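You operate a simulated robot arm through the tools that you are given. There is no shell and no other tool. Be economical: measure what you need, move in short steps, check, and stop when the job is done.

The job below is to be done with a simulated robot arm. You get a single attempt, and the scene is never put back.

JOB
Turn the yellow buckle to the carousel's opening and stand it on the KIT mat.
Fine: free the catch to turn, lock it again before you reach in.

Only the result counts: the job must be done as asked and must still hold three seconds after the hand-in. Knocking over, shifting, dropping, spilling or breaking anything else fails it.

ROBOT AND FRAMES
A 7-joint arm with a two-finger parallel gripper, fixed in place. Base frame: the origin is at the foot of the arm, x ahead of it, y to its left, z up; the work surface is at about z = 20. Readings come in mm, degrees, newtons and seconds.
With the tool pointing down near the work surface it reaches from about 220 to 600 mm from the base axis. Its first joint turns from -66.0 to 66.0 degrees. Payload 2.5 kg.
The tool frame sits at the grasp point between the pads (the TCP): z along the fingers, y along the line on which they close. The tips reach 23 mm beyond it. The gripper opens to 94 mm. The fingers are 38 mm wide and 10 mm thick; the gripper's body (54 by 96 mm) begins 39 mm behind the TCP.
Orientation is that of the tool frame in the base frame, as a unit quaternion [w, x, y, z]. With the fingers straight down and closing along the base's y, the tool's x points along the base's -x, its y along +y and its z along -z.

CONTROLS
- The arm moves only by the tool arm_command. Its arguments are lists of equal length, an entry for each row: "angular": the turn, a rotation vector about the tool's x, y, z in units of 8 degrees (1.0 is 8 degrees), a list of three; "slide": the shift along the tool's x, y, z in units of 25 mm (1.0 is 25 mm), a list of three; "fingers": the closure, from 0 (fully open) to 1 (shut). In form: {"angular": [[wx, wy, wz], ...], "slide": [[dx, dy, dz], ...], "fingers": [fingers, ...]}. A call has 1 to 10 rows; each row shifts and turns the commanded pose from where the row before left it, along the tool's axes as they then stand. A call with a number of a shift or a turn outside -1 to 1 is refused whole. Each row takes 0.2 s and may step no farther than 50 mm and 8.6 degrees from the row before; otherwise, or with a gripper value out of range, the whole call is refused. Where a pose cannot be reached the arm comes as near as it can. A force on the tool above 40 N (or 10 N above the force at the start of the call, whichever is more), or a blocked arm, ends the call early, and 0.2 s more pass. Each finger travels about 108 mm/s and halts on what it meets, pressing with about 36 N; the grip force reading is that of the motor and also rises with nothing between the fingers. The clock runs only during rows and for 0.2 s after the last one: add rows that do not move to give the fingers time. It gives the time, the measured TCP pose, the force on the tool (base axes), the opening and the grip force at its end, in the units of the frame above (readings bear some noise).
- Cameras (640 x 400 px; columns grow to the right, rows downward): "scene" is fixed at [117.3, -405.7, 543]; the picture's right is [0.84, -0.55, 0.00], its down [-0.32, -0.49, -0.81] and it looks along [0.44, 0.68, -0.59] (base axes); focal length 335 px, centre (320, 200). "wrist" rides on the gripper at [-39, 0, -44] in the tool frame; the picture's right is [0.00, -1.00, 0.00], its down [0.97, 0.00, -0.24] and it looks along [0.24, 0.00, 0.97] (tool axes); focal length 218 px, centre (320, 200). There is no depth. A picture from a camera that has moved, and an enlarged one, comes with that camera's place and axes in the base frame and with its lens.
- capture(camera): a new picture of that camera. It takes no simulated time.
- zoom(camera, box): a new picture of the part [left, top, right, bottom] of that camera's present view, enlarged. It takes no simulated time.
- job_done(): hands the job in; it is judged then, once.

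Go step by step. Nothing tells you positions but the pictures and the camera data: compare them with the known pose of the tool, close in by small moves and look again before you grip or let go. The budget is 120 turns and 68 pictures, counting those below and the enlarged ones. Unless the task says otherwise, let go and move clear before handing in, and close with one line.

The tools are called after "Request:" as a command line: name --argument value ..., lists and objects as JSON in quotes. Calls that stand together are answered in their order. arm_command: Moves the arm, as the interface text tells. Its arguments: {"type":"object","properties":{"angular":{"type":"array"},"slide":{"type":"array"},"fingers":{"type":"array"}},"required":["angular","slide","fingers"]} The other tools are called the same way: capture (camera) takes a picture; zoom (camera, box) takes an enlarged picture of a part of a camera's view; job_done () hands the job in.

At the start:

```text
clock: 0.0
ee_pos: [319.8, -188.8, 362.9]
orientation: [0.0, 0.0, 1.0, 0.0]
wrist_force: [0.0, -0.3, -0.6]
grip_width: 94.1
grasp_force: 0.0
```

scene: 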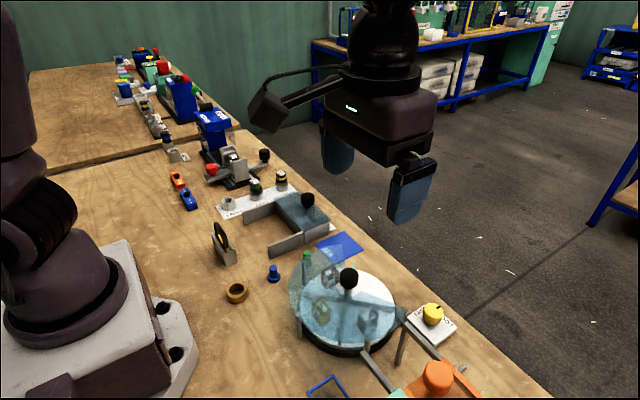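
wrist: 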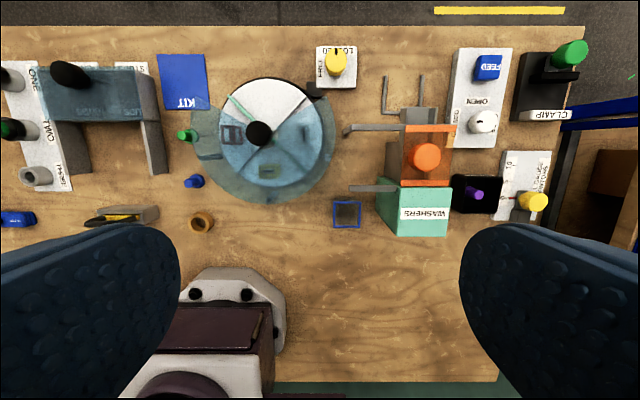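

I see a carousel with a transparent cover and a central black knob, a yellow catch knob (FREE/LOCKED plate) beside it, and the blue KIT mat. I'll zoom in on these first.

Request:
zoom --camera "wrist" --box '[150, 30, 370, 220]'

Request:
zoom --camera "scene" --box '[260, 220, 480, 380]'

```text
2.11 times, centred on (260, 125) of wrist
camera zoom: at [358.1, -190.3, 407.8], right [0.0, -1.0, 0.0], down [-0.97, 0.0, 0.24], along [-0.24, 0.0, -0.97], focal length 460 px, centre (446, 358)
```

zoom: 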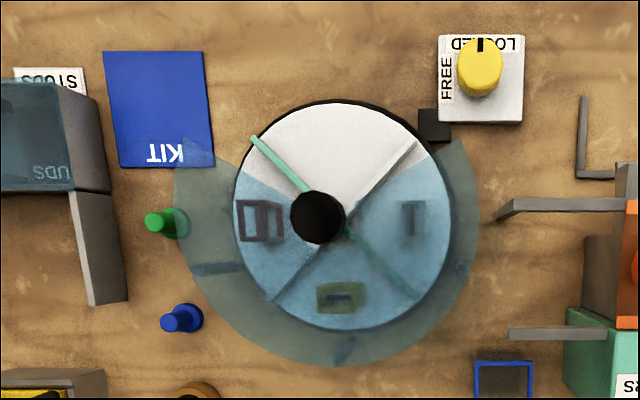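

```text
2.50 times, centred on (370, 300) of scene
camera zoom: at [117.3, -405.7, 543.0], right [0.84, -0.55, 0.0], down [-0.32, -0.49, -0.81], along [0.44, 0.68, -0.59], focal length 838 px, centre (195, -50)
```

zoom: 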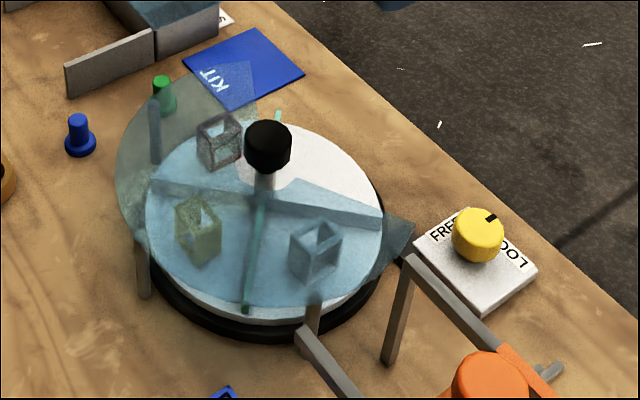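

Estimated positions: catch knob at about (480,-213, top z≈45), hub knob at (373,-107, top z≈97), cover z≈72, and KIT mat at (460,28). The buckle sits on the -x side, so the table needs about 180°. I'll go above the catch knob now.

Request:
arm_command --angular '[[0, 0, 0], [0, 0, 0], [0, 0, 0], [0, 0, 0], [0, 0, 0], [0, 0, 0], [0, 0, 0], [0, 0, 0], [0, 0, 0], [0, 0, 0]]' --slide '[[-0.64, -0.097, 0.95], [-0.64, -0.097, 0.95], [-0.64, -0.097, 0.95], [-0.64, -0.097, 0.95], [-0.64, -0.097, 0.95], [-0.64, -0.097, 0.95], [-0.64, -0.097, 0.95], [-0.64, -0.097, 0.95], [-0.64, -0.097, 0.95], [-0.64, -0.097, 0.95]]' --fingers '[0.4, 0.4, 0.4, 0.4, 0.4, 0.4, 0.4, 0.4, 0.4, 0.4]'

Request:
capture --camera "wrist"

Request:
capture --camera "scene"

```text
clock: 2.2
ee_pos: [479.0, -212.6, 123.5]
orientation: [-0.001, 0.0, 1.0, 0.0]
wrist_force: [0.0, 0.0, -0.3]
grip_width: 56.2
grasp_force: 0.1
```

```text
63 pictures are left
camera wrist: at [518.4, -213.7, 168.9], right [0.0, -1.0, 0.0], down [-0.97, 0.0, 0.24], along [-0.24, 0.0, -0.97], focal length 218 px, centre (320, 200)
```

wrist: 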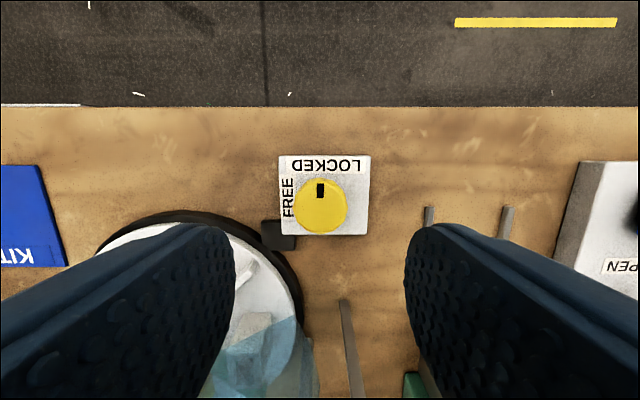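

```text
62 pictures are left
```

scene: 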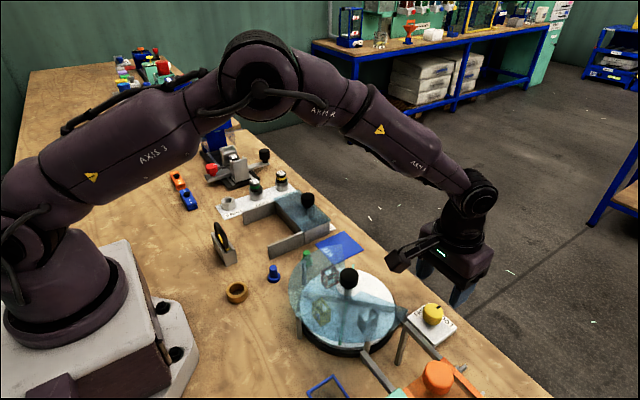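

Knob centre reads about (484,-213.5). I'll descend with the fingers either side of it.

Request:
arm_command --angular '[[0, 0, 0], [0, 0, 0], [0, 0, 0], [0, 0, 0], [0, 0, 0]]' --slide '[[-0.18, -0.03, 0], [0, 0, 0.66], [0, 0, 0.66], [0, 0, 0.66], [0, 0, 0.66]]' --fingers '[0.4, 0.4, 0.4, 0.4, 0.4]'

Request:
capture --camera "wrist"

Request:
zoom --camera "scene" --box '[360, 220, 520, 360]'

```text
clock: 3.4
ee_pos: [485.5, -213.4, 58.7]
orientation: [0.001, 0.0, 1.0, 0.0]
wrist_force: [0.5, 0.6, -0.3]
grip_width: 56.2
grasp_force: 0.0
```

```text
61 pictures are left
camera wrist: at [524.0, -214.6, 104.6], right [0.0, -1.0, 0.0], down [-0.97, 0.0, 0.24], along [-0.24, 0.0, -0.97], focal length 218 px, centre (320, 200)
```

wrist: 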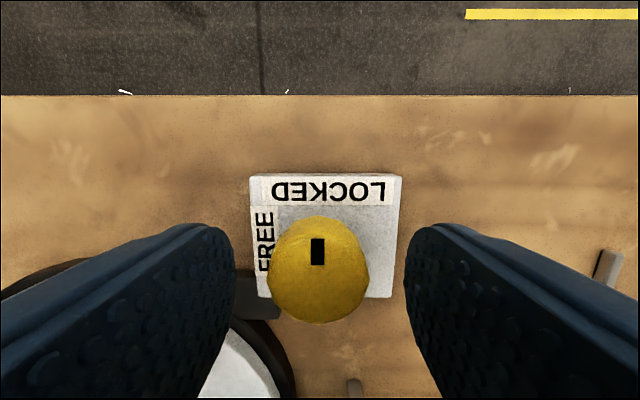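

```text
2.86 times, centred on (440, 290) of scene
camera zoom: at [117.3, -405.7, 543.0], right [0.84, -0.55, 0.0], down [-0.32, -0.49, -0.81], along [0.44, 0.68, -0.59], focal length 957 px, centre (-23, -57)
```

zoom: 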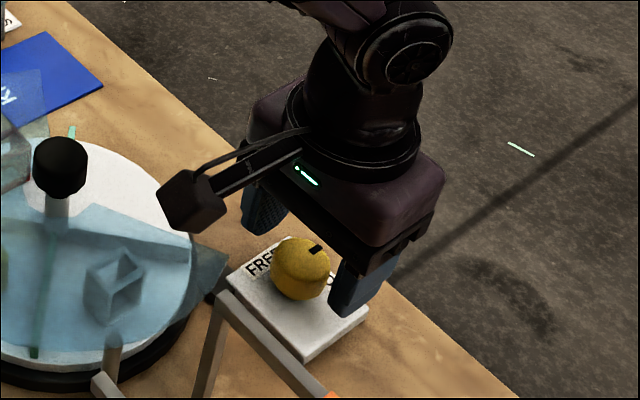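

The knob is well centred between the fingers. I'll lower 4 mm and close.

Request:
arm_command --angular '[[0, 0, 0], [0, 0, 0], [0, 0, 0], [0, 0, 0], [0, 0, 0]]' --slide '[[0.04, 0, 0.16], [0, 0, 0], [0, 0, 0], [0, 0, 0], [0, 0, 0]]' --fingers '[0.4, 0.6, 0.75, 0.8, 0.8]'

Request:
capture --camera "wrist"

```text
clock: 4.6
ee_pos: [484.0, -212.2, 55.0]
orientation: [0.0, 0.0, 1.0, 0.001]
wrist_force: [-1.2, 3.6, 0.5]
grip_width: 33.7
grasp_force: 44.9
```

```text
59 pictures are left
camera wrist: at [522.7, -213.9, 101.0], right [0.0, -1.0, 0.0], down [-0.97, 0.0, 0.24], along [-0.24, 0.0, -0.97], focal length 218 px, centre (320, 200)
```

wrist: 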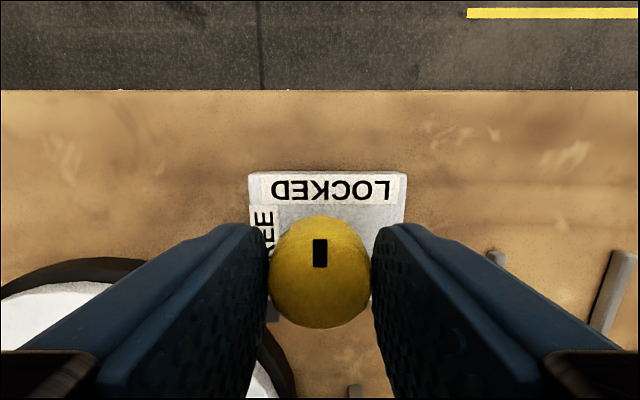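

The knob is gripped at 33.7 mm. I'll turn it counter-clockwise toward FREE.

Request:
arm_command --angular '[[0, 0, -0.7], [0, 0, -0.9], [0, 0, -0.9], [0, 0, -0.9], [0, 0, -0.9], [0, 0, -0.9], [0, 0, 0]]' --slide '[[0, 0, 0], [0, 0, 0], [0, 0, 0], [0, 0, 0], [0, 0, 0], [0, 0, 0], [0, 0, 0]]' --fingers '[0.8, 0.8, 0.8, 0.8, 0.8, 0.8, 0.8]'

Request:
capture --camera "wrist"

```text
clock: 6.0
ee_pos: [484.1, -211.8, 56.0]
orientation: [0.0, -0.329, 0.944, 0.004]
wrist_force: [-3.6, 2.3, 2.4]
grip_width: 33.7
grasp_force: 44.7
stopped in row 6: the force on the tool passed its limit (the readings are from after the stop); the commanded pose is now the measured one
```

```text
58 pictures are left
camera wrist: at [514.0, -188.7, 101.0], right [0.62, -0.78, -0.01], down [-0.76, -0.61, 0.24], along [-0.19, -0.14, -0.97], focal length 218 px, centre (320, 200)
```

wrist: 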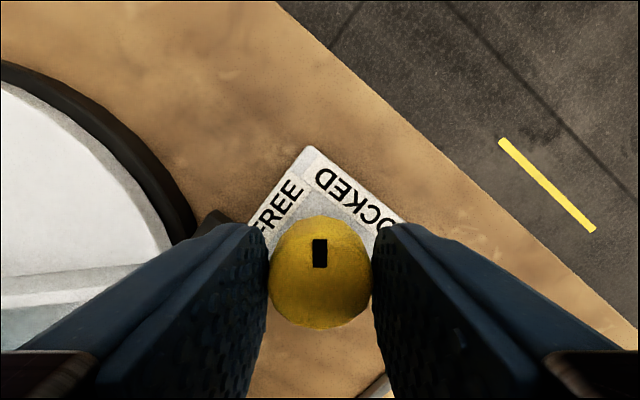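

The knob has turned about 38°, then the force limit tripped. I'll look for contact before continuing.

Request:
zoom --camera "scene" --box '[330, 220, 530, 400]'

Request:
arm_command --angular '[[0, 0, -0.3], [0, 0, -0.3], [0, 0, 0]]' --slide '[[0, 0, 0], [0, 0, 0], [0, 0, 0]]' --fingers '[0.8, 0.8, 0.8]'

```text
2.22 times, centred on (430, 310) of scene
camera zoom: at [117.3, -405.7, 543.0], right [0.84, -0.55, 0.0], down [-0.32, -0.49, -0.81], along [0.44, 0.68, -0.59], focal length 745 px, centre (76, -44)
```

zoom: 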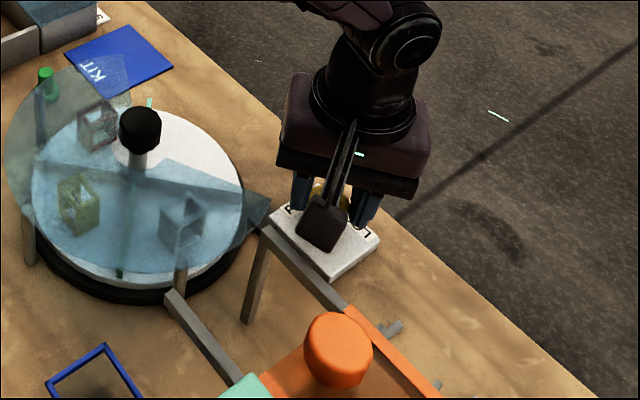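

```text
clock: 6.8
ee_pos: [484.4, -211.8, 55.0]
orientation: [0.0, -0.37, 0.929, 0.002]
wrist_force: [0.9, 1.2, 0.0]
grip_width: 33.9
grasp_force: 45.2
```

That small continuation moved freely with low force. I'll keep going slowly.

Request:
arm_command --angular '[[0, 0, -0.4], [0, 0, -0.5], [0, 0, -0.5], [0, 0, -0.5], [0, 0, -0.5], [0, 0, -0.5], [0, 0, 0]]' --slide '[[0, 0, 0], [0, 0, 0], [0, 0, 0], [0, 0, 0], [0, 0, 0], [0, 0, 0], [0, 0, 0]]' --fingers '[0.8, 0.8, 0.8, 0.8, 0.8, 0.8, 0.8]'

Request:
capture --camera "wrist"

```text
clock: 8.4
ee_pos: [483.6, -212.0, 53.9]
orientation: [0.0, -0.549, 0.836, 0.004]
wrist_force: [-14.6, 9.4, 4.1]
grip_width: 33.7
grasp_force: 45.3
```

```text
56 pictures are left
camera wrist: at [498.4, -176.7, 101.0], right [0.92, -0.4, -0.01], down [-0.38, -0.89, 0.24], along [-0.1, -0.21, -0.97], focal length 218 px, centre (320, 200)
```

wrist: 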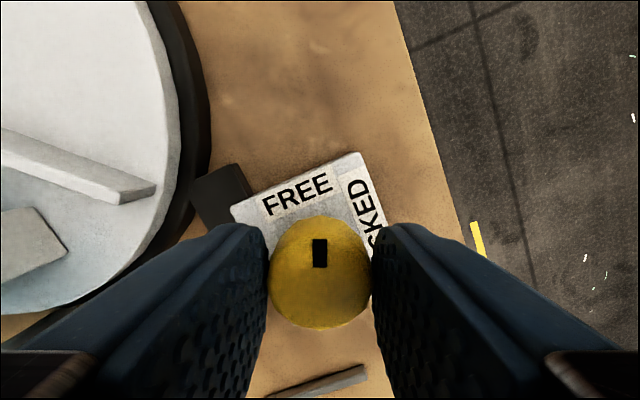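

The knob is at 67° with force building up. I want to check whether the left finger is near the dark bolt block.

Request:
zoom --camera "wrist" --box '[150, 130, 430, 340]'

Request:
zoom --camera "scene" --box '[370, 260, 480, 340]'

```text
1.90 times, centred on (290, 235) of wrist
camera zoom: at [498.4, -176.7, 101.0], right [0.92, -0.4, -0.01], down [-0.38, -0.89, 0.24], along [-0.1, -0.21, -0.97], focal length 416 px, centre (377, 133)
```

zoom: 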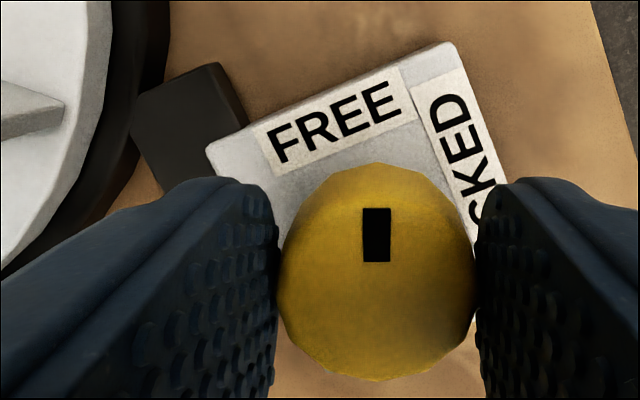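

```text
5.00 times, centred on (425, 300) of scene
camera zoom: at [117.3, -405.6, 543.0], right [0.84, -0.55, 0.0], down [-0.32, -0.49, -0.81], along [0.44, 0.68, -0.59], focal length 1676 px, centre (-205, -300)
```

zoom: 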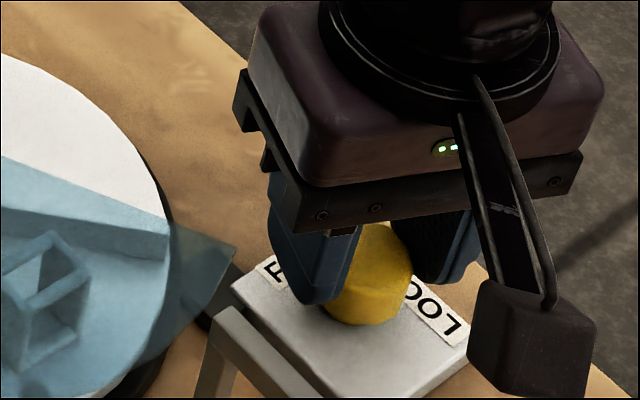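

The block looks no taller than the plate and the finger clears it, so the force is probably slight misalignment. I'll relieve it with a small shift and continue.

Request:
arm_command --angular '[[0, 0, 0], [0, 0, -0.3], [0, 0, -0.4], [0, 0, -0.4]]' --slide '[[0, 0.05, -0.06], [0, 0, 0], [0, 0, 0], [0, 0, 0]]' --fingers '[0.8, 0.8, 0.8, 0.8]'

```text
clock: 9.2
ee_pos: [482.5, -211.3, 55.3]
orientation: [0.001, -0.589, 0.808, 0.003]
wrist_force: [0.3, -1.0, -3.3]
grip_width: 33.8
grasp_force: 44.7
stopped in row 4: the force on the tool passed its limit (the readings are from after the stop); the commanded pose is now the measured one
```

Request:
arm_command --angular '[[0, 0, -0.3], [0, 0, -0.3]]' --slide '[[0, 0, 0], [0, 0, 0]]' --fingers '[0.8, 0.8]'

```text
clock: 9.8
ee_pos: [482.7, -211.6, 55.2]
orientation: [0.002, -0.622, 0.783, 0.001]
wrist_force: [8.2, -2.5, -6.1]
grip_width: 33.2
grasp_force: 45.7
```

Request:
arm_command --angular '[[0, 0, 0], [0, 0, -0.3], [0, 0, -0.3], [0, 0, -0.3], [0, 0, -0.3]]' --slide '[[0, -0.025, 0], [0, 0, 0], [0, 0, 0], [0, 0, 0], [0, 0, 0]]' --fingers '[0.8, 0.8, 0.8, 0.8, 0.8]'

Request:
capture --camera "wrist"

```text
clock: 11.0
ee_pos: [482.6, -211.3, 56.4]
orientation: [0.001, -0.686, 0.728, 0.002]
wrist_force: [-2.2, 1.0, -3.8]
grip_width: 33.7
grasp_force: 44.9
```

```text
53 pictures are left
camera wrist: at [484.4, -173.4, 101.3], right [1.0, -0.06, 0.0], down [-0.06, -0.97, 0.24], along [-0.02, -0.24, -0.97], focal length 218 px, centre (320, 200)
```

wrist: 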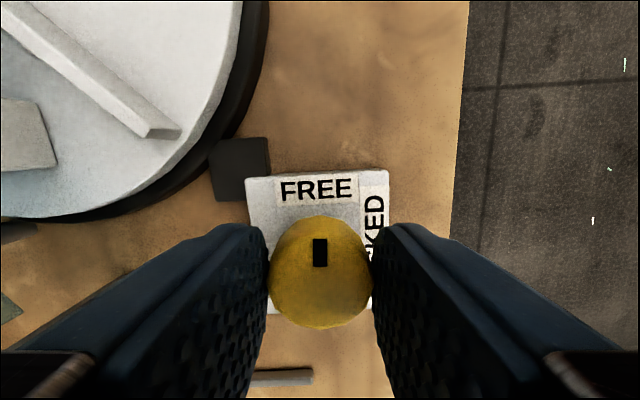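

86.6° so far. I'll finish to about 92°, then see if it stops.

Request:
arm_command --angular '[[0, 0, -0.3], [0, 0, -0.3], [0, 0, 0]]' --slide '[[0, 0, 0], [0, 0, 0], [0, 0, 0]]' --fingers '[0.8, 0.8, 0.8]'

```text
clock: 11.8
ee_pos: [481.6, -211.0, 55.2]
orientation: [0.0, 0.714, -0.7, -0.003]
wrist_force: [-14.3, 0.4, -0.4]
grip_width: 33.7
grasp_force: 45.1
```

It is at 91°, on FREE. I'll open slightly and lift away.

Request:
arm_command --angular '[[0, 0, 0], [0, 0, 0], [0, 0, 0], [0, 0, 0], [0, 0, 0], [0, 0, 0], [0, 0, 0]]' --slide '[[0, -0.02, 0], [0, 0, 0], [0, 0, -0.5], [0, 0, -1], [0, 0, -1], [0, 0, -1], [0, 0, -1]]' --fingers '[0.52, 0.52, 0.52, 0.5, 0.45, 0.45, 0.45]'

Request:
capture --camera "wrist"

Request:
zoom --camera "scene" --box '[270, 220, 470, 370]'

```text
clock: 13.4
ee_pos: [484.1, -211.4, 169.0]
orientation: [-0.001, 0.715, -0.699, -0.001]
wrist_force: [-1.1, -0.2, 1.0]
grip_width: 51.8
grasp_force: 0.1
```

```text
52 pictures are left
camera wrist: at [483.6, -173.9, 213.8], right [1.0, 0.02, 0.0], down [0.02, -0.97, 0.24], along [0.01, -0.24, -0.97], focal length 218 px, centre (320, 200)
```

wrist: 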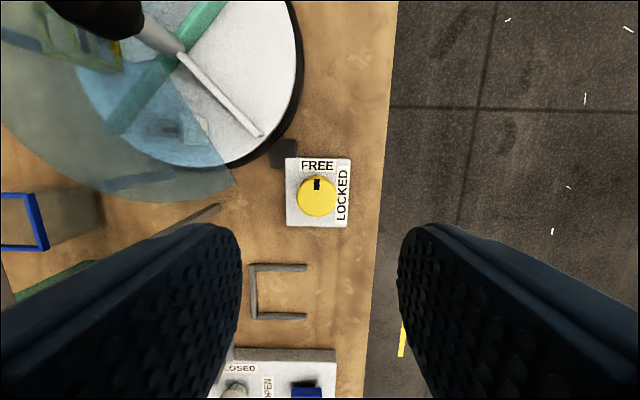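

```text
2.67 times, centred on (370, 295) of scene
camera zoom: at [117.3, -405.7, 543.0], right [0.84, -0.55, 0.0], down [-0.32, -0.49, -0.81], along [0.44, 0.68, -0.59], focal length 894 px, centre (187, -53)
```

zoom: 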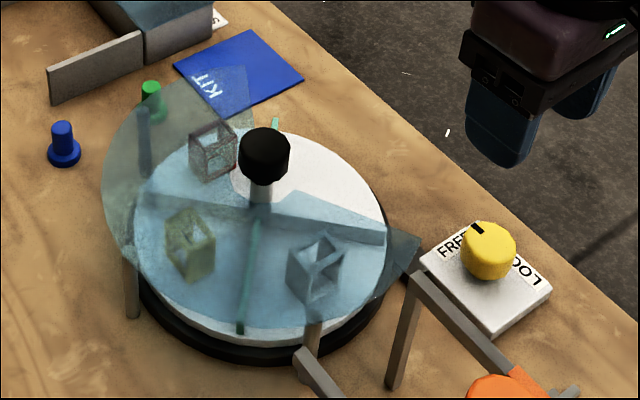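

The catch is on FREE. I'll move above the hub knob to localise it.

Request:
arm_command --angular '[[0, 0, 0], [0, 0, 0], [0, 0, 0], [0, 0, 0], [0, 0, 0], [0, 0, 0]]' --slide '[[-0.83, 0.856, 0], [-0.83, 0.856, 0], [-0.83, 0.856, 0], [-0.83, 0.856, 0], [-0.83, 0.856, 0], [0, 0, 0]]' --fingers '[0.4, 0.4, 0.4, 0.4, 0.4, 0.4]'

Request:
capture --camera "wrist"

Request:
capture --camera "scene"

```text
clock: 14.8
ee_pos: [374.5, -107.0, 169.0]
orientation: [-0.002, 0.715, -0.699, -0.002]
wrist_force: [-0.4, -0.8, -0.4]
grip_width: 56.6
grasp_force: 0.1
```

```text
50 pictures are left
camera wrist: at [372.8, -68.9, 214.3], right [1.0, 0.02, 0.0], down [0.02, -0.97, 0.24], along [0.01, -0.24, -0.97], focal length 218 px, centre (320, 200)
```

wrist: 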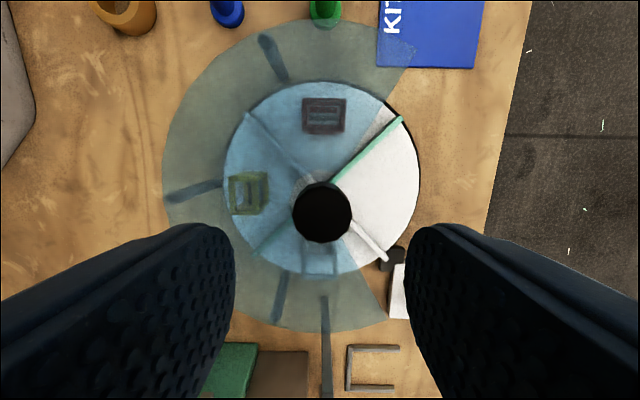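

```text
49 pictures are left
```

scene: 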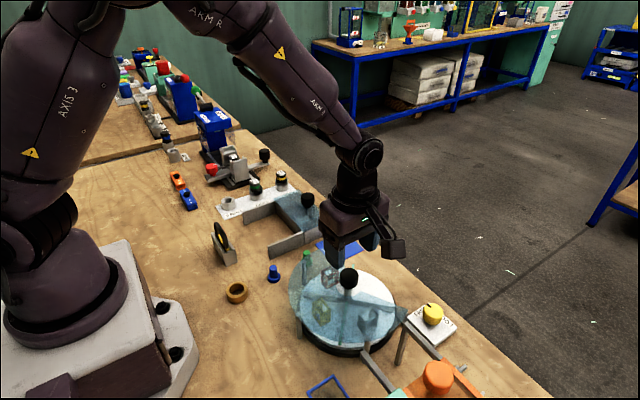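

Hub centre is about (375.3,-105), top z≈96, and the buckle is straight at -x, r≈56. I'll descend around the hub knob, keeping the tips about 8 mm above the cover.

Request:
arm_command --angular '[[0, 0, 0.12], [0, 0, 0], [0, 0, 0], [0, 0, 0], [0, 0, 0]]' --slide '[[-0.08, -0.03, 0], [0, 0, 0.6], [0, 0, 0.7], [0, 0, 0.7], [0, 0, 0.5]]' --fingers '[0.4, 0.4, 0.4, 0.4, 0.4]'

Request:
capture --camera "wrist"

Request:
zoom --camera "scene" --box '[270, 200, 450, 350]'

```text
clock: 16.0
ee_pos: [376.7, -107.2, 109.8]
orientation: [-0.001, 0.71, -0.704, -0.002]
wrist_force: [-0.5, 0.8, 0.8]
grip_width: 56.5
grasp_force: 0.0
```

```text
48 pictures are left
camera wrist: at [376.2, -68.9, 153.7], right [1.0, 0.01, 0.0], down [0.01, -0.97, 0.24], along [0.0, -0.24, -0.97], focal length 218 px, centre (320, 200)
```

wrist: 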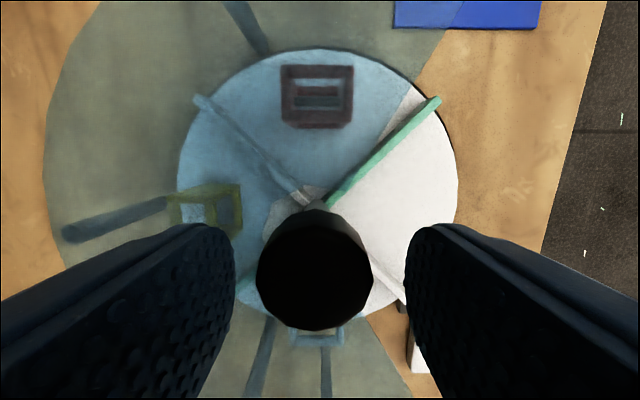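

```text
2.67 times, centred on (360, 275) of scene
camera zoom: at [117.3, -405.7, 543.0], right [0.84, -0.55, 0.0], down [-0.32, -0.49, -0.81], along [0.44, 0.68, -0.59], focal length 894 px, centre (213, 0)
```

zoom: 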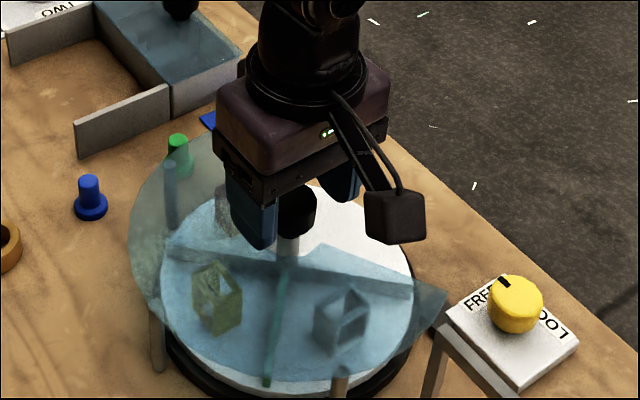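

Hub centre is refined to (374.6,-105). I'll correct, lower to about 104 and grip.

Request:
arm_command --angular '[[0, 0, 0], [0, 0, 0], [0, 0, 0], [0, 0, 0], [0, 0, 0]]' --slide '[[-0.08, 0.08, 0], [0, 0, 0.24], [0, 0, 0], [0, 0, 0], [0, 0, 0]]' --fingers '[0.4, 0.4, 0.6, 0.8, 0.8]'

Request:
zoom --camera "scene" --box '[270, 200, 450, 350]'

```text
clock: 17.2
ee_pos: [375.5, -105.4, 101.9]
orientation: [-0.004, 0.71, -0.705, 0.001]
wrist_force: [26.8, -1.8, -14.6]
grip_width: 33.9
grasp_force: 44.9
```

```text
2.67 times, centred on (360, 275) of scene
camera zoom: at [117.4, -405.7, 542.9], right [0.84, -0.55, 0.0], down [-0.32, -0.49, -0.81], along [0.44, 0.68, -0.59], focal length 894 px, centre (213, 0)
```

zoom: 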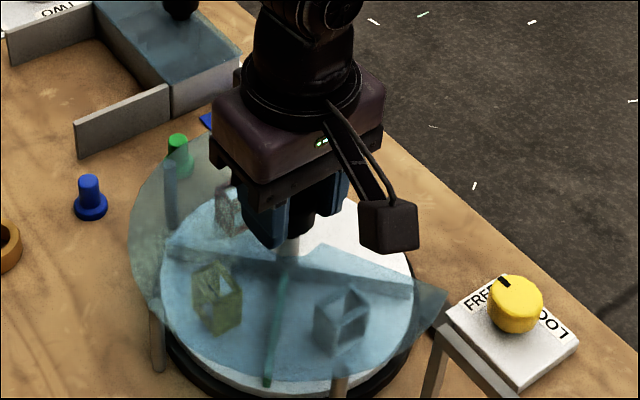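

Force +x 27 N shows a slight offset. I'll relieve it before turning.

Request:
arm_command --angular '[[0, 0, 0], [0, 0, 0]]' --slide '[[0, -0.05, 0], [0, 0, 0]]' --fingers '[0.8, 0.8]'

```text
clock: 17.8
ee_pos: [375.3, -104.0, 100.8]
orientation: [-0.002, 0.709, -0.705, -0.001]
wrist_force: [7.5, 2.3, 24.2]
grip_width: 33.7
grasp_force: 45.3
```

Request:
arm_command --angular '[[0, 0, 0], [0, 0, 0]]' --slide '[[0, -0.01, 0], [0, 0, 0]]' --fingers '[0.8, 0.8]'

```text
clock: 18.4
ee_pos: [374.9, -106.4, 101.3]
orientation: [-0.001, 0.71, -0.704, -0.001]
wrist_force: [1.3, 4.7, 37.4]
grip_width: 34.0
grasp_force: 45.0
```

Upward force is growing, so I'll ease up 1.5 mm.

Request:
arm_command --angular '[[0, 0, 0], [0, 0, 0], [0, 0, 0]]' --slide '[[0, 0, -0.06], [0, 0, 0], [0, 0, 0]]' --fingers '[0.8, 0.8, 0.8]'

```text
clock: 19.2
ee_pos: [374.1, -105.9, 101.1]
orientation: [-0.003, 0.709, -0.705, -0.002]
wrist_force: [13.8, 3.4, 7.7]
grip_width: 33.9
grasp_force: 44.8
```

Forces are fine now. I'll start turning clockwise slowly as a test.

Request:
arm_command --angular '[[0, 0, 0], [0, 0, 0.4], [0, 0, 0.5], [0, 0, 0.5]]' --slide '[[0, -0.025, -0.01], [0, 0, 0], [0, 0, 0], [0, 0, 0]]' --fingers '[0.8, 0.8, 0.8, 0.8]'

Request:
capture --camera "wrist"

```text
clock: 20.2
ee_pos: [374.3, -105.4, 101.5]
orientation: [0.002, -0.636, 0.771, 0.001]
wrist_force: [13.3, 4.9, -10.3]
grip_width: 33.9
grasp_force: 44.8
```

```text
45 pictures are left
camera wrist: at [382.2, -68.6, 146.8], right [0.98, -0.19, 0.0], down [-0.18, -0.95, 0.24], along [-0.05, -0.23, -0.97], focal length 218 px, centre (320, 200)
```

wrist: 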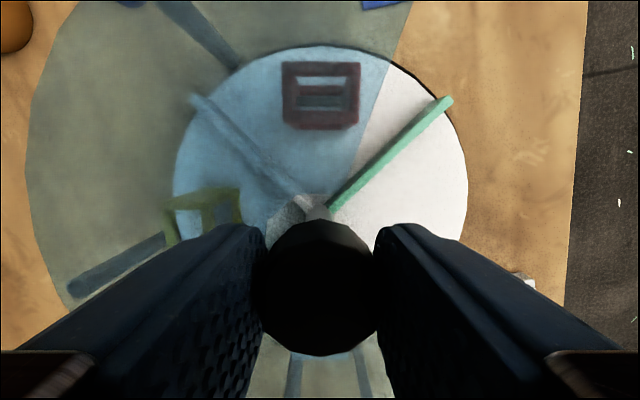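

The table turns with the hand. Continuing.

Request:
arm_command --angular '[[0, 0, 0.5], [0, 0, 0.5], [0, 0, 0.5], [0, 0, 0.5], [0, 0, 0.5], [0, 0, 0.5], [0, 0, 0.5], [0, 0, 0.5]]' --slide '[[0, -0.025, 0], [0, 0, 0], [0, 0, 0], [0, 0, 0], [0, 0, 0], [0, 0, 0], [0, 0, 0], [0, 0, 0]]' --fingers '[0.8, 0.8, 0.8, 0.8, 0.8, 0.8, 0.8, 0.8]'

```text
clock: 22.0
ee_pos: [374.4, -105.3, 101.1]
orientation: [0.001, -0.4, 0.917, 0.003]
wrist_force: [-12.1, 11.2, -4.9]
grip_width: 34.0
grasp_force: 45.0
```

Request:
arm_command --angular '[[0, 0, 0.5], [0, 0, 0.5], [0, 0, 0.5], [0, 0, 0.5], [0, 0, 0.5], [0, 0, 0.5], [0, 0, 0.5], [0, 0, 0.5]]' --slide '[[0, 0.028, 0], [0, 0, 0], [0, 0, 0], [0, 0, 0], [0, 0, 0], [0, 0, 0], [0, 0, 0], [0, 0, 0]]' --fingers '[0.8, 0.8, 0.8, 0.8, 0.8, 0.8, 0.8, 0.8]'

Request:
capture --camera "wrist"

```text
clock: 23.8
ee_pos: [373.4, -105.8, 101.8]
orientation: [-0.001, -0.13, 0.991, 0.003]
wrist_force: [-4.8, 10.0, -28.8]
grip_width: 33.7
grasp_force: 44.4
```

```text
44 pictures are left
camera wrist: at [412.0, -96.3, 146.8], right [0.26, -0.97, -0.01], down [-0.94, -0.25, 0.24], along [-0.23, -0.06, -0.97], focal length 218 px, centre (320, 200)
```

wrist: 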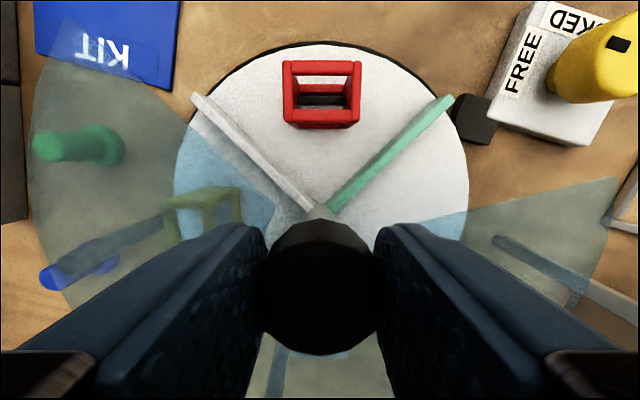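

Red is coming through the opening; 75° turned. I'll ease the vertical force and continue.

Request:
arm_command --angular '[[0, 0, 0], [0, 0, 0.5], [0, 0, 0.5], [0, 0, 0.5], [0, 0, 0.5], [0, 0, 0.5], [0, 0, 0.5], [0, 0, 0.5]]' --slide '[[0, 0.025, 0.04], [0, 0, 0], [0, 0, 0], [0, 0, 0], [0, 0, 0], [0, 0, 0], [0, 0, 0], [0, 0, 0]]' --fingers '[0.8, 0.8, 0.8, 0.8, 0.8, 0.8, 0.8, 0.8]'

```text
clock: 25.6
ee_pos: [373.8, -105.3, 100.9]
orientation: [-0.001, 0.112, 0.994, 0.002]
wrist_force: [-9.4, 9.0, 13.6]
grip_width: 33.9
grasp_force: 44.8
```

Request:
arm_command --angular '[[0, 0, 0.4], [0, 0, 0.5], [0, 0, 0.5], [0, 0, 0.5], [0, 0, 0.5], [0, 0, 0.5], [0, 0, 0.5], [0, 0, 0.5]]' --slide '[[0.02, 0.012, -0.015], [0, 0, 0], [0, 0, 0], [0, 0, 0], [0, 0, 0], [0, 0, 0], [0, 0, 0], [0, 0, 0]]' --fingers '[0.8, 0.8, 0.8, 0.8, 0.8, 0.8, 0.8, 0.8]'

```text
clock: 27.4
ee_pos: [375.8, -105.5, 101.3]
orientation: [-0.001, 0.376, 0.927, 0.001]
wrist_force: [-15.5, 10.4, 16.1]
grip_width: 33.9
grasp_force: 44.8
```

Request:
arm_command --angular '[[0, 0, 0.4], [0, 0, 0.5], [0, 0, 0.5], [0, 0, 0.5], [0, 0, 0.5], [0, 0, 0.5], [0, 0, 0.5], [0, 0, 0.5]]' --slide '[[0.028, 0, -0.02], [0, 0, 0], [0, 0, 0], [0, 0, 0], [0, 0, 0], [0, 0, 0], [0, 0, 0], [0, 0, 0]]' --fingers '[0.8, 0.8, 0.8, 0.8, 0.8, 0.8, 0.8, 0.8]'

Request:
capture --camera "wrist"

```text
clock: 28.6
ee_pos: [374.6, -103.6, 100.8]
orientation: [0.0, 0.513, 0.858, 0.003]
wrist_force: [4.6, -1.2, -4.1]
grip_width: 33.9
grasp_force: 44.8
stopped in row 5: the force on the tool passed its limit (the readings are from after the stop); the commanded pose is now the measured one
```

```text
43 pictures are left
camera wrist: at [392.9, -139.9, 146.8], right [-0.88, -0.47, 0.0], down [-0.46, 0.86, 0.24], along [-0.11, 0.21, -0.97], focal length 218 px, centre (320, 200)
```

wrist: 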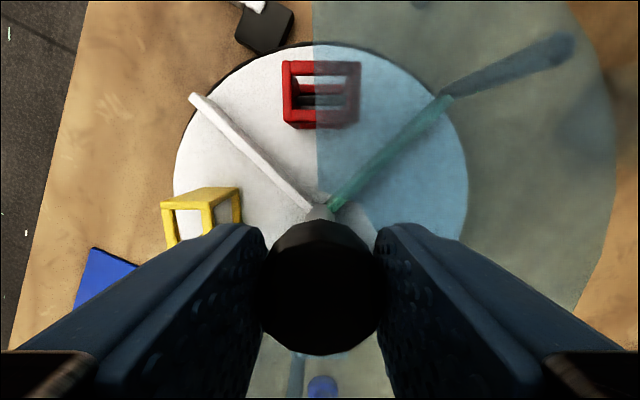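

Yaw is 62°; 28° to go. Continuing gently.

Request:
arm_command --angular '[[0, 0, 0.3], [0, 0, 0.4], [0, 0, 0.4], [0, 0, 0.4]]' --slide '[[0, 0, 0], [0, 0, 0], [0, 0, 0], [0, 0, 0]]' --fingers '[0.8, 0.8, 0.8, 0.8]'

```text
clock: 29.6
ee_pos: [375.2, -105.2, 100.3]
orientation: [0.0, 0.602, 0.798, 0.003]
wrist_force: [-5.7, 2.4, 22.1]
grip_width: 34.1
grasp_force: 44.9
```

Request:
arm_command --angular '[[0, 0, 0], [0, 0, 0.4], [0, 0, 0.4], [0, 0, 0.4], [0, 0, 0.4], [0, 0, 0]]' --slide '[[0.01, 0, -0.035], [0, 0, 0], [0, 0, 0], [0, 0, 0], [0, 0, 0], [0, 0, 0]]' --fingers '[0.8, 0.8, 0.8, 0.8, 0.8, 0.8]'

Request:
capture --camera "wrist"

Request:
zoom --camera "scene" --box '[270, 220, 450, 370]'

```text
clock: 31.0
ee_pos: [374.1, -104.3, 101.6]
orientation: [0.0, 0.687, 0.727, 0.002]
wrist_force: [3.9, -1.2, -2.9]
grip_width: 34.0
grasp_force: 44.8
stopped in row 6: the force on the tool passed its limit (the readings are from after the stop); the commanded pose is now the measured one
```

```text
42 pictures are left
camera wrist: at [377.0, -144.3, 146.8], right [-1.0, -0.06, 0.0], down [-0.06, 0.97, 0.24], along [-0.01, 0.24, -0.97], focal length 218 px, centre (320, 200)
```

wrist: 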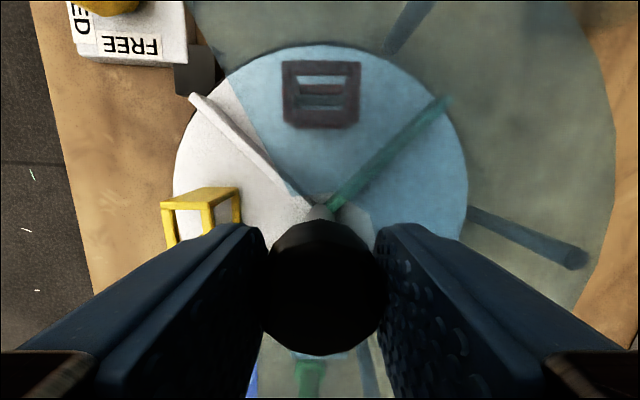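

```text
2.67 times, centred on (360, 295) of scene
camera zoom: at [117.3, -405.7, 543.0], right [0.84, -0.55, 0.0], down [-0.32, -0.49, -0.81], along [0.44, 0.68, -0.59], focal length 894 px, centre (213, -53)
```

zoom: 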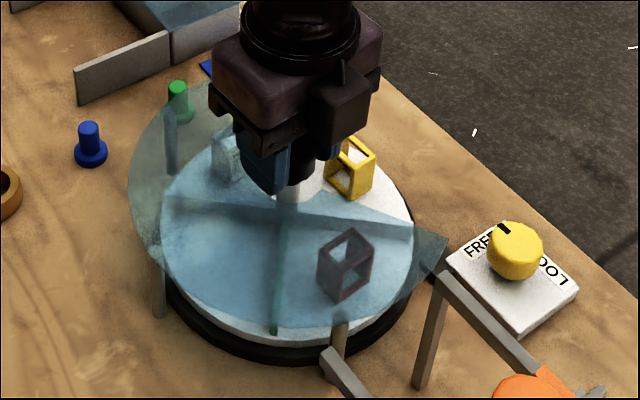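

Table is at about 177°. I'll finish the last 3°.

Request:
arm_command --angular '[[0, 0, 0.2], [0, 0, 0.15], [0, 0, 0]]' --slide '[[0, 0, 0], [0, 0, 0], [0, 0, 0]]' --fingers '[0.8, 0.8, 0.8]'

```text
clock: 31.8
ee_pos: [377.0, -104.6, 101.6]
orientation: [-0.001, 0.704, 0.71, 0.001]
wrist_force: [-4.0, -0.8, 4.0]
grip_width: 33.9
grasp_force: 44.9
```

Turned 180°. I'll release and lift straight up.

Request:
arm_command --angular '[[0, 0, 0], [0, 0, 0], [0, 0, 0], [0, 0, 0], [0, 0, 0], [0, 0, 0], [0, 0, 0]]' --slide '[[0, 0, 0], [0, 0, 0], [0, 0, -0.5], [0, 0, -0.8], [0, 0, -0.9], [0, 0, -0.9], [0, 0, 0]]' --fingers '[0.45, 0.4, 0.4, 0.4, 0.4, 0.4, 0.4]'

Request:
capture --camera "wrist"

```text
clock: 33.4
ee_pos: [375.8, -103.2, 177.2]
orientation: [-0.001, 0.703, 0.711, 0.002]
wrist_force: [0.5, 0.3, 0.4]
grip_width: 56.1
grasp_force: 0.1
```

```text
40 pictures are left
camera wrist: at [375.6, -143.8, 222.7], right [-1.0, -0.01, 0.0], down [-0.01, 0.97, 0.24], along [0.0, 0.24, -0.97], focal length 218 px, centre (320, 200)
```

wrist: 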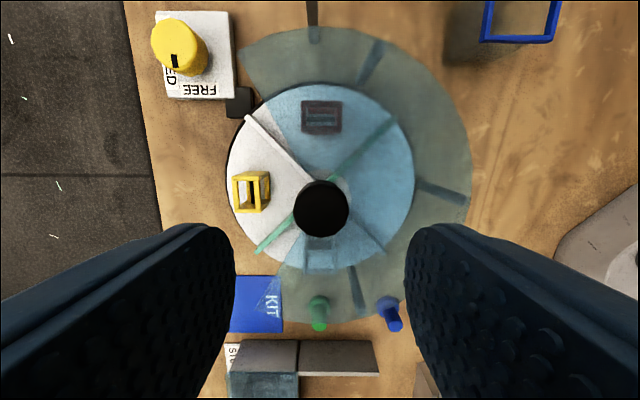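

The buckle sits centred in the opening. Now I'll turn the tool back to yaw 0 in place before re-locking the catch.

Request:
arm_command --angular '[[0, 0, -1], [0, 0, -1], [0, 0, -1], [0, 0, -1], [0, 0, -1], [0, 0, -1], [0, 0, -1], [0, 0, -1], [0, 0, -1], [0, 0, -1]]' --slide '[[0, 0, 0], [0, 0, 0], [0, 0, 0], [0, 0, 0], [0, 0, 0], [0, 0, 0], [0, 0, 0], [0, 0, 0], [0, 0, 0], [0, 0, 0]]' --fingers '[0.4, 0.4, 0.4, 0.4, 0.4, 0.4, 0.4, 0.4, 0.4, 0.4]'

Request:
arm_command --angular '[[0, 0, -0.6], [0, 0, -0.5], [0, 0, 0], [0, 0, 0], [0, 0, 0], [0, 0, 0], [0, 0, 0]]' --slide '[[0, 0, 0], [0, 0, 0], [-0.86, -0.87, 0], [-0.86, -0.87, 0], [-0.86, -0.87, 0], [-0.86, -0.87, 0], [-0.86, -0.87, 0]]' --fingers '[0.4, 0.4, 0.4, 0.4, 0.4, 0.4, 0.4]'

Request:
capture --camera "wrist"

```text
clock: 35.6
ee_pos: [375.2, -104.5, 179.1]
orientation: [0.001, 0.082, 0.997, 0.001]
wrist_force: [-0.1, 0.3, -0.6]
grip_width: 56.4
grasp_force: 0.0
```

```text
clock: 37.2
ee_pos: [480.6, -215.1, 179.4]
orientation: [0.001, 0.005, 1.0, 0.001]
wrist_force: [-0.5, 0.8, 0.5]
grip_width: 56.4
grasp_force: 0.0
```

```text
39 pictures are left
camera wrist: at [519.2, -215.3, 225.5], right [-0.01, -1.0, 0.0], down [-0.97, 0.01, 0.24], along [-0.24, 0.0, -0.97], focal length 218 px, centre (320, 200)
```

wrist: 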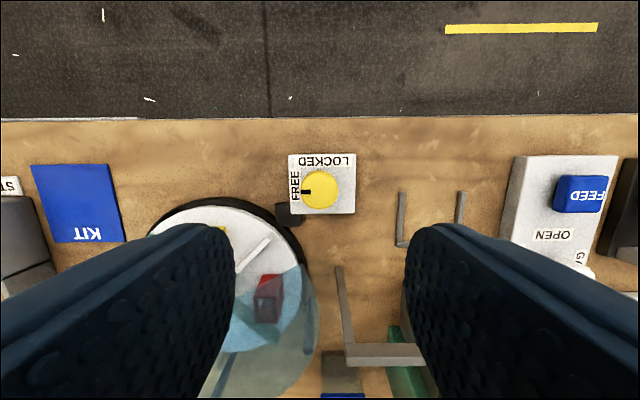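

Catch pivot is known at about (483,-212). I'll descend onto it.

Request:
arm_command --angular '[[0, 0, 0], [0, 0, 0], [0, 0, 0], [0, 0, 0], [0, 0, 0], [0, 0, 0], [0, 0, 0]]' --slide '[[-0.1, 0.13, 0], [0, 0, 0.82], [0, 0, 0.82], [0, 0, 0.82], [0, 0, 0.82], [0, 0, 0.82], [0, 0, 0.78]]' --fingers '[0.4, 0.4, 0.4, 0.4, 0.4, 0.4, 0.4]'

Request:
capture --camera "wrist"

```text
clock: 38.8
ee_pos: [481.2, -212.0, 55.3]
orientation: [0.0, 0.006, 1.0, 0.001]
wrist_force: [0.6, 0.5, 0.0]
grip_width: 56.1
grasp_force: 0.0
```

```text
38 pictures are left
camera wrist: at [520.4, -213.2, 101.2], right [-0.01, -1.0, 0.0], down [-0.97, 0.01, 0.24], along [-0.24, 0.0, -0.97], focal length 218 px, centre (320, 200)
```

wrist: 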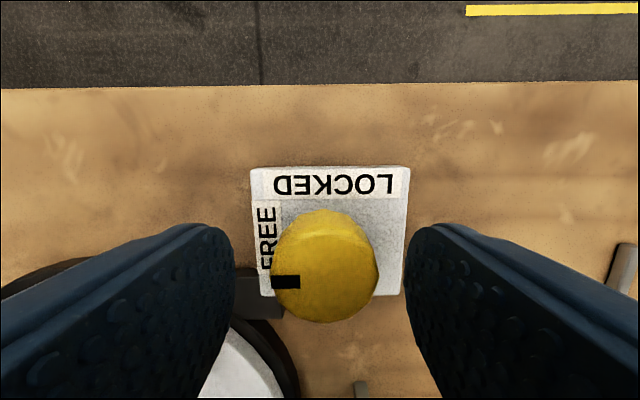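

Request:
arm_command --angular '[[0, 0, 0], [0, 0, 0], [0, 0, 0], [0, 0, 0], [0, 0, 0]]' --slide '[[-0.07, -0.04, 0], [0, 0, 0], [0, 0, 0], [0, 0, 0], [0, 0, 0]]' --fingers '[0.4, 0.6, 0.75, 0.8, 0.8]'

```text
clock: 40.0
ee_pos: [483.8, -212.7, 55.3]
orientation: [0.001, 0.005, 1.0, -0.001]
wrist_force: [6.8, -10.0, -7.2]
grip_width: 33.6
grasp_force: 45.4
```

Request:
arm_command --angular '[[0, 0, 0], [0, 0, 0.4], [0, 0, 0.4], [0, 0, 0.4], [0, 0, 0.4], [0, 0, 0.4], [0, 0, 0.4], [0, 0, 0.4]]' --slide '[[-0.01, -0.02, 0], [0, 0, 0], [0, 0, 0], [0, 0, 0], [0, 0, 0], [0, 0, 0], [0, 0, 0], [0, 0, 0]]' --fingers '[0.8, 0.8, 0.8, 0.8, 0.8, 0.8, 0.8, 0.8]'

Request:
capture --camera "wrist"

```text
clock: 41.8
ee_pos: [484.9, -214.4, 56.3]
orientation: [-0.001, 0.201, 0.98, 0.0]
wrist_force: [-5.3, -13.3, -22.1]
grip_width: 33.8
grasp_force: 44.7
```

```text
37 pictures are left
camera wrist: at [520.4, -230.3, 101.3], right [-0.39, -0.92, 0.0], down [-0.89, 0.38, 0.24], along [-0.22, 0.1, -0.97], focal length 218 px, centre (320, 200)
```

wrist: 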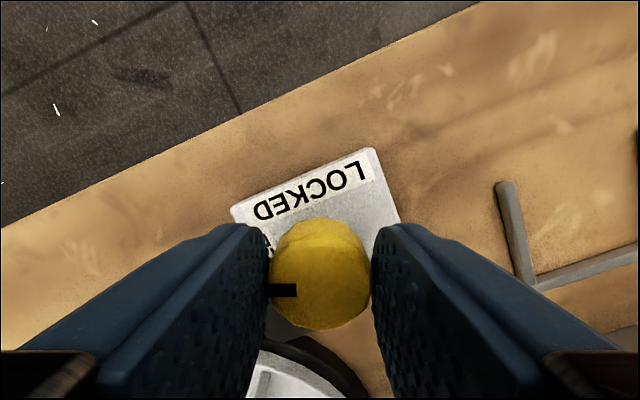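

Request:
arm_command --angular '[[0, 0, 0], [0, 0, 0.4], [0, 0, 0.4], [0, 0, 0.4], [0, 0, 0.4], [0, 0, 0.4], [0, 0, 0.4], [0, 0, 0.4]]' --slide '[[0, -0.025, 0.03], [0, 0, 0], [0, 0, 0], [0, 0, 0], [0, 0, 0], [0, 0, 0], [0, 0, 0], [0, 0, 0]]' --fingers '[0.8, 0.8, 0.8, 0.8, 0.8, 0.8, 0.8, 0.8]'

```text
clock: 43.6
ee_pos: [483.8, -214.3, 57.0]
orientation: [0.0, 0.387, 0.922, 0.0]
wrist_force: [-15.9, -15.5, -8.4]
grip_width: 33.6
grasp_force: 45.0
```

Request:
arm_command --angular '[[0, 0, 0], [0, 0, 0.4], [0, 0, 0.4], [0, 0, 0.4], [0, 0, 0.4], [0, 0, 0.4], [0, 0, 0.4]]' --slide '[[0, -0.035, 0.01], [0, 0, 0], [0, 0, 0], [0, 0, 0], [0, 0, 0], [0, 0, 0], [0, 0, 0]]' --fingers '[0.8, 0.8, 0.8, 0.8, 0.8, 0.8, 0.8]'

```text
clock: 45.2
ee_pos: [483.6, -215.1, 57.0]
orientation: [-0.002, 0.536, 0.844, -0.001]
wrist_force: [-26.3, -10.0, -0.7]
grip_width: 33.4
grasp_force: 44.2
```

Request:
arm_command --angular '[[0, 0, 0], [0, 0, 0.4], [0, 0, 0.4], [0, 0, 0.4]]' --slide '[[0, -0.05, 0], [0, 0, 0], [0, 0, 0], [0, 0, 0]]' --fingers '[0.8, 0.8, 0.8, 0.8]'

Request:
capture --camera "wrist"

```text
clock: 46.2
ee_pos: [482.2, -215.9, 55.7]
orientation: [-0.003, 0.604, 0.797, 0.0]
wrist_force: [-33.7, 1.3, 17.5]
grip_width: 33.5
grasp_force: 45.1
```

```text
36 pictures are left
camera wrist: at [493.5, -254.2, 101.3], right [-0.96, -0.27, 0.0], down [-0.26, 0.93, 0.24], along [-0.07, 0.23, -0.97], focal length 218 px, centre (320, 200)
```

wrist: 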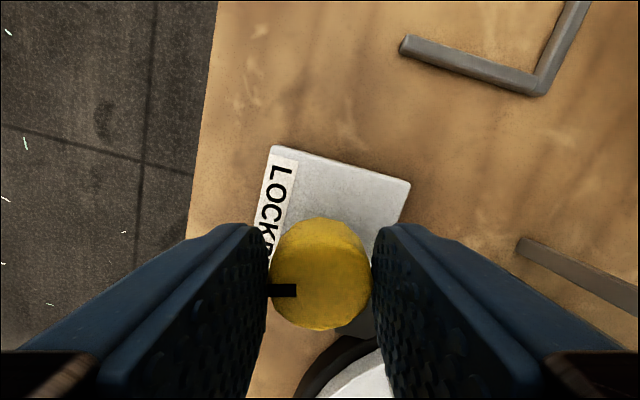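

Side force is accumulating, so I'll relax the grip, re-centre and re-grip before the last part.

Request:
arm_command --angular '[[0, 0, 0], [0, 0, 0], [0, 0, 0]]' --slide '[[0, 0, 0], [0, 0, 0], [0, 0, 0]]' --fingers '[0.55, 0.55, 0.55]'

Request:
capture --camera "wrist"

```text
clock: 47.0
ee_pos: [484.1, -216.7, 56.9]
orientation: [0.001, 0.604, 0.797, 0.001]
wrist_force: [0.3, -0.5, -0.2]
grip_width: 42.2
grasp_force: 0.0
```

```text
35 pictures are left
camera wrist: at [495.4, -253.9, 101.8], right [-0.96, -0.27, 0.0], down [-0.26, 0.93, 0.24], along [-0.06, 0.23, -0.97], focal length 218 px, centre (320, 200)
```

wrist: 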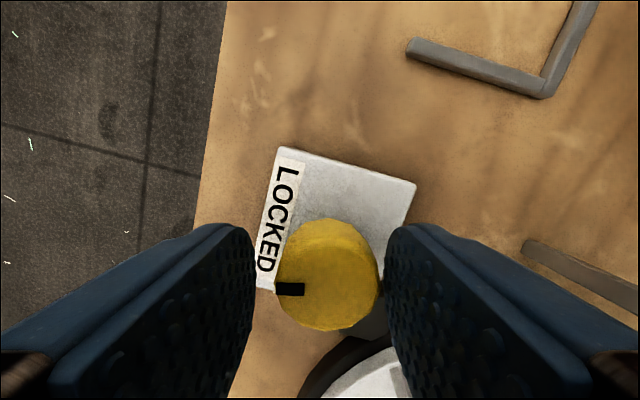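

Request:
arm_command --angular '[[0, 0, 0], [0, 0, 0], [0, 0, 0], [0, 0, 0]]' --slide '[[0, -0.068, 0], [0, 0, 0], [0, 0, 0], [0, 0, 0]]' --fingers '[0.55, 0.7, 0.8, 0.8]'

Request:
arm_command --angular '[[0, 0, 0.4], [0, 0, 0.4], [0, 0, 0.4], [0, 0, 0.4]]' --slide '[[0, 0, 0], [0, 0, 0], [0, 0, 0], [0, 0, 0]]' --fingers '[0.8, 0.8, 0.8, 0.8]'

Request:
capture --camera "wrist"

```text
clock: 48.0
ee_pos: [482.7, -215.0, 56.1]
orientation: [0.001, 0.604, 0.797, 0.002]
wrist_force: [9.6, -0.1, -4.0]
grip_width: 33.5
grasp_force: 45.0
```

```text
clock: 49.0
ee_pos: [482.2, -216.4, 55.7]
orientation: [0.0, 0.689, 0.725, 0.001]
wrist_force: [9.5, -8.1, -6.8]
grip_width: 33.7
grasp_force: 45.1
```

```text
34 pictures are left
camera wrist: at [484.0, -256.0, 101.6], right [-1.0, -0.05, 0.0], down [-0.05, 0.97, 0.24], along [-0.01, 0.24, -0.97], focal length 218 px, centre (320, 200)
```

wrist: 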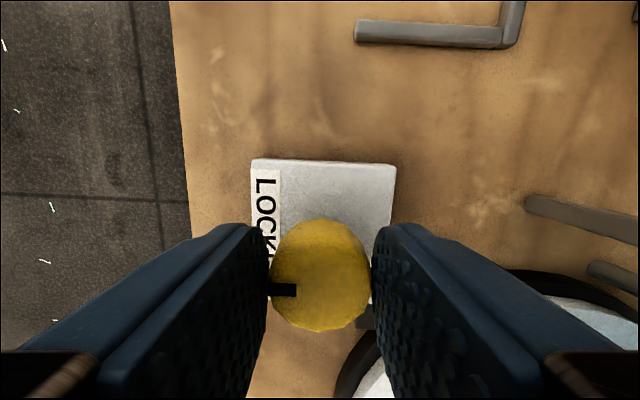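

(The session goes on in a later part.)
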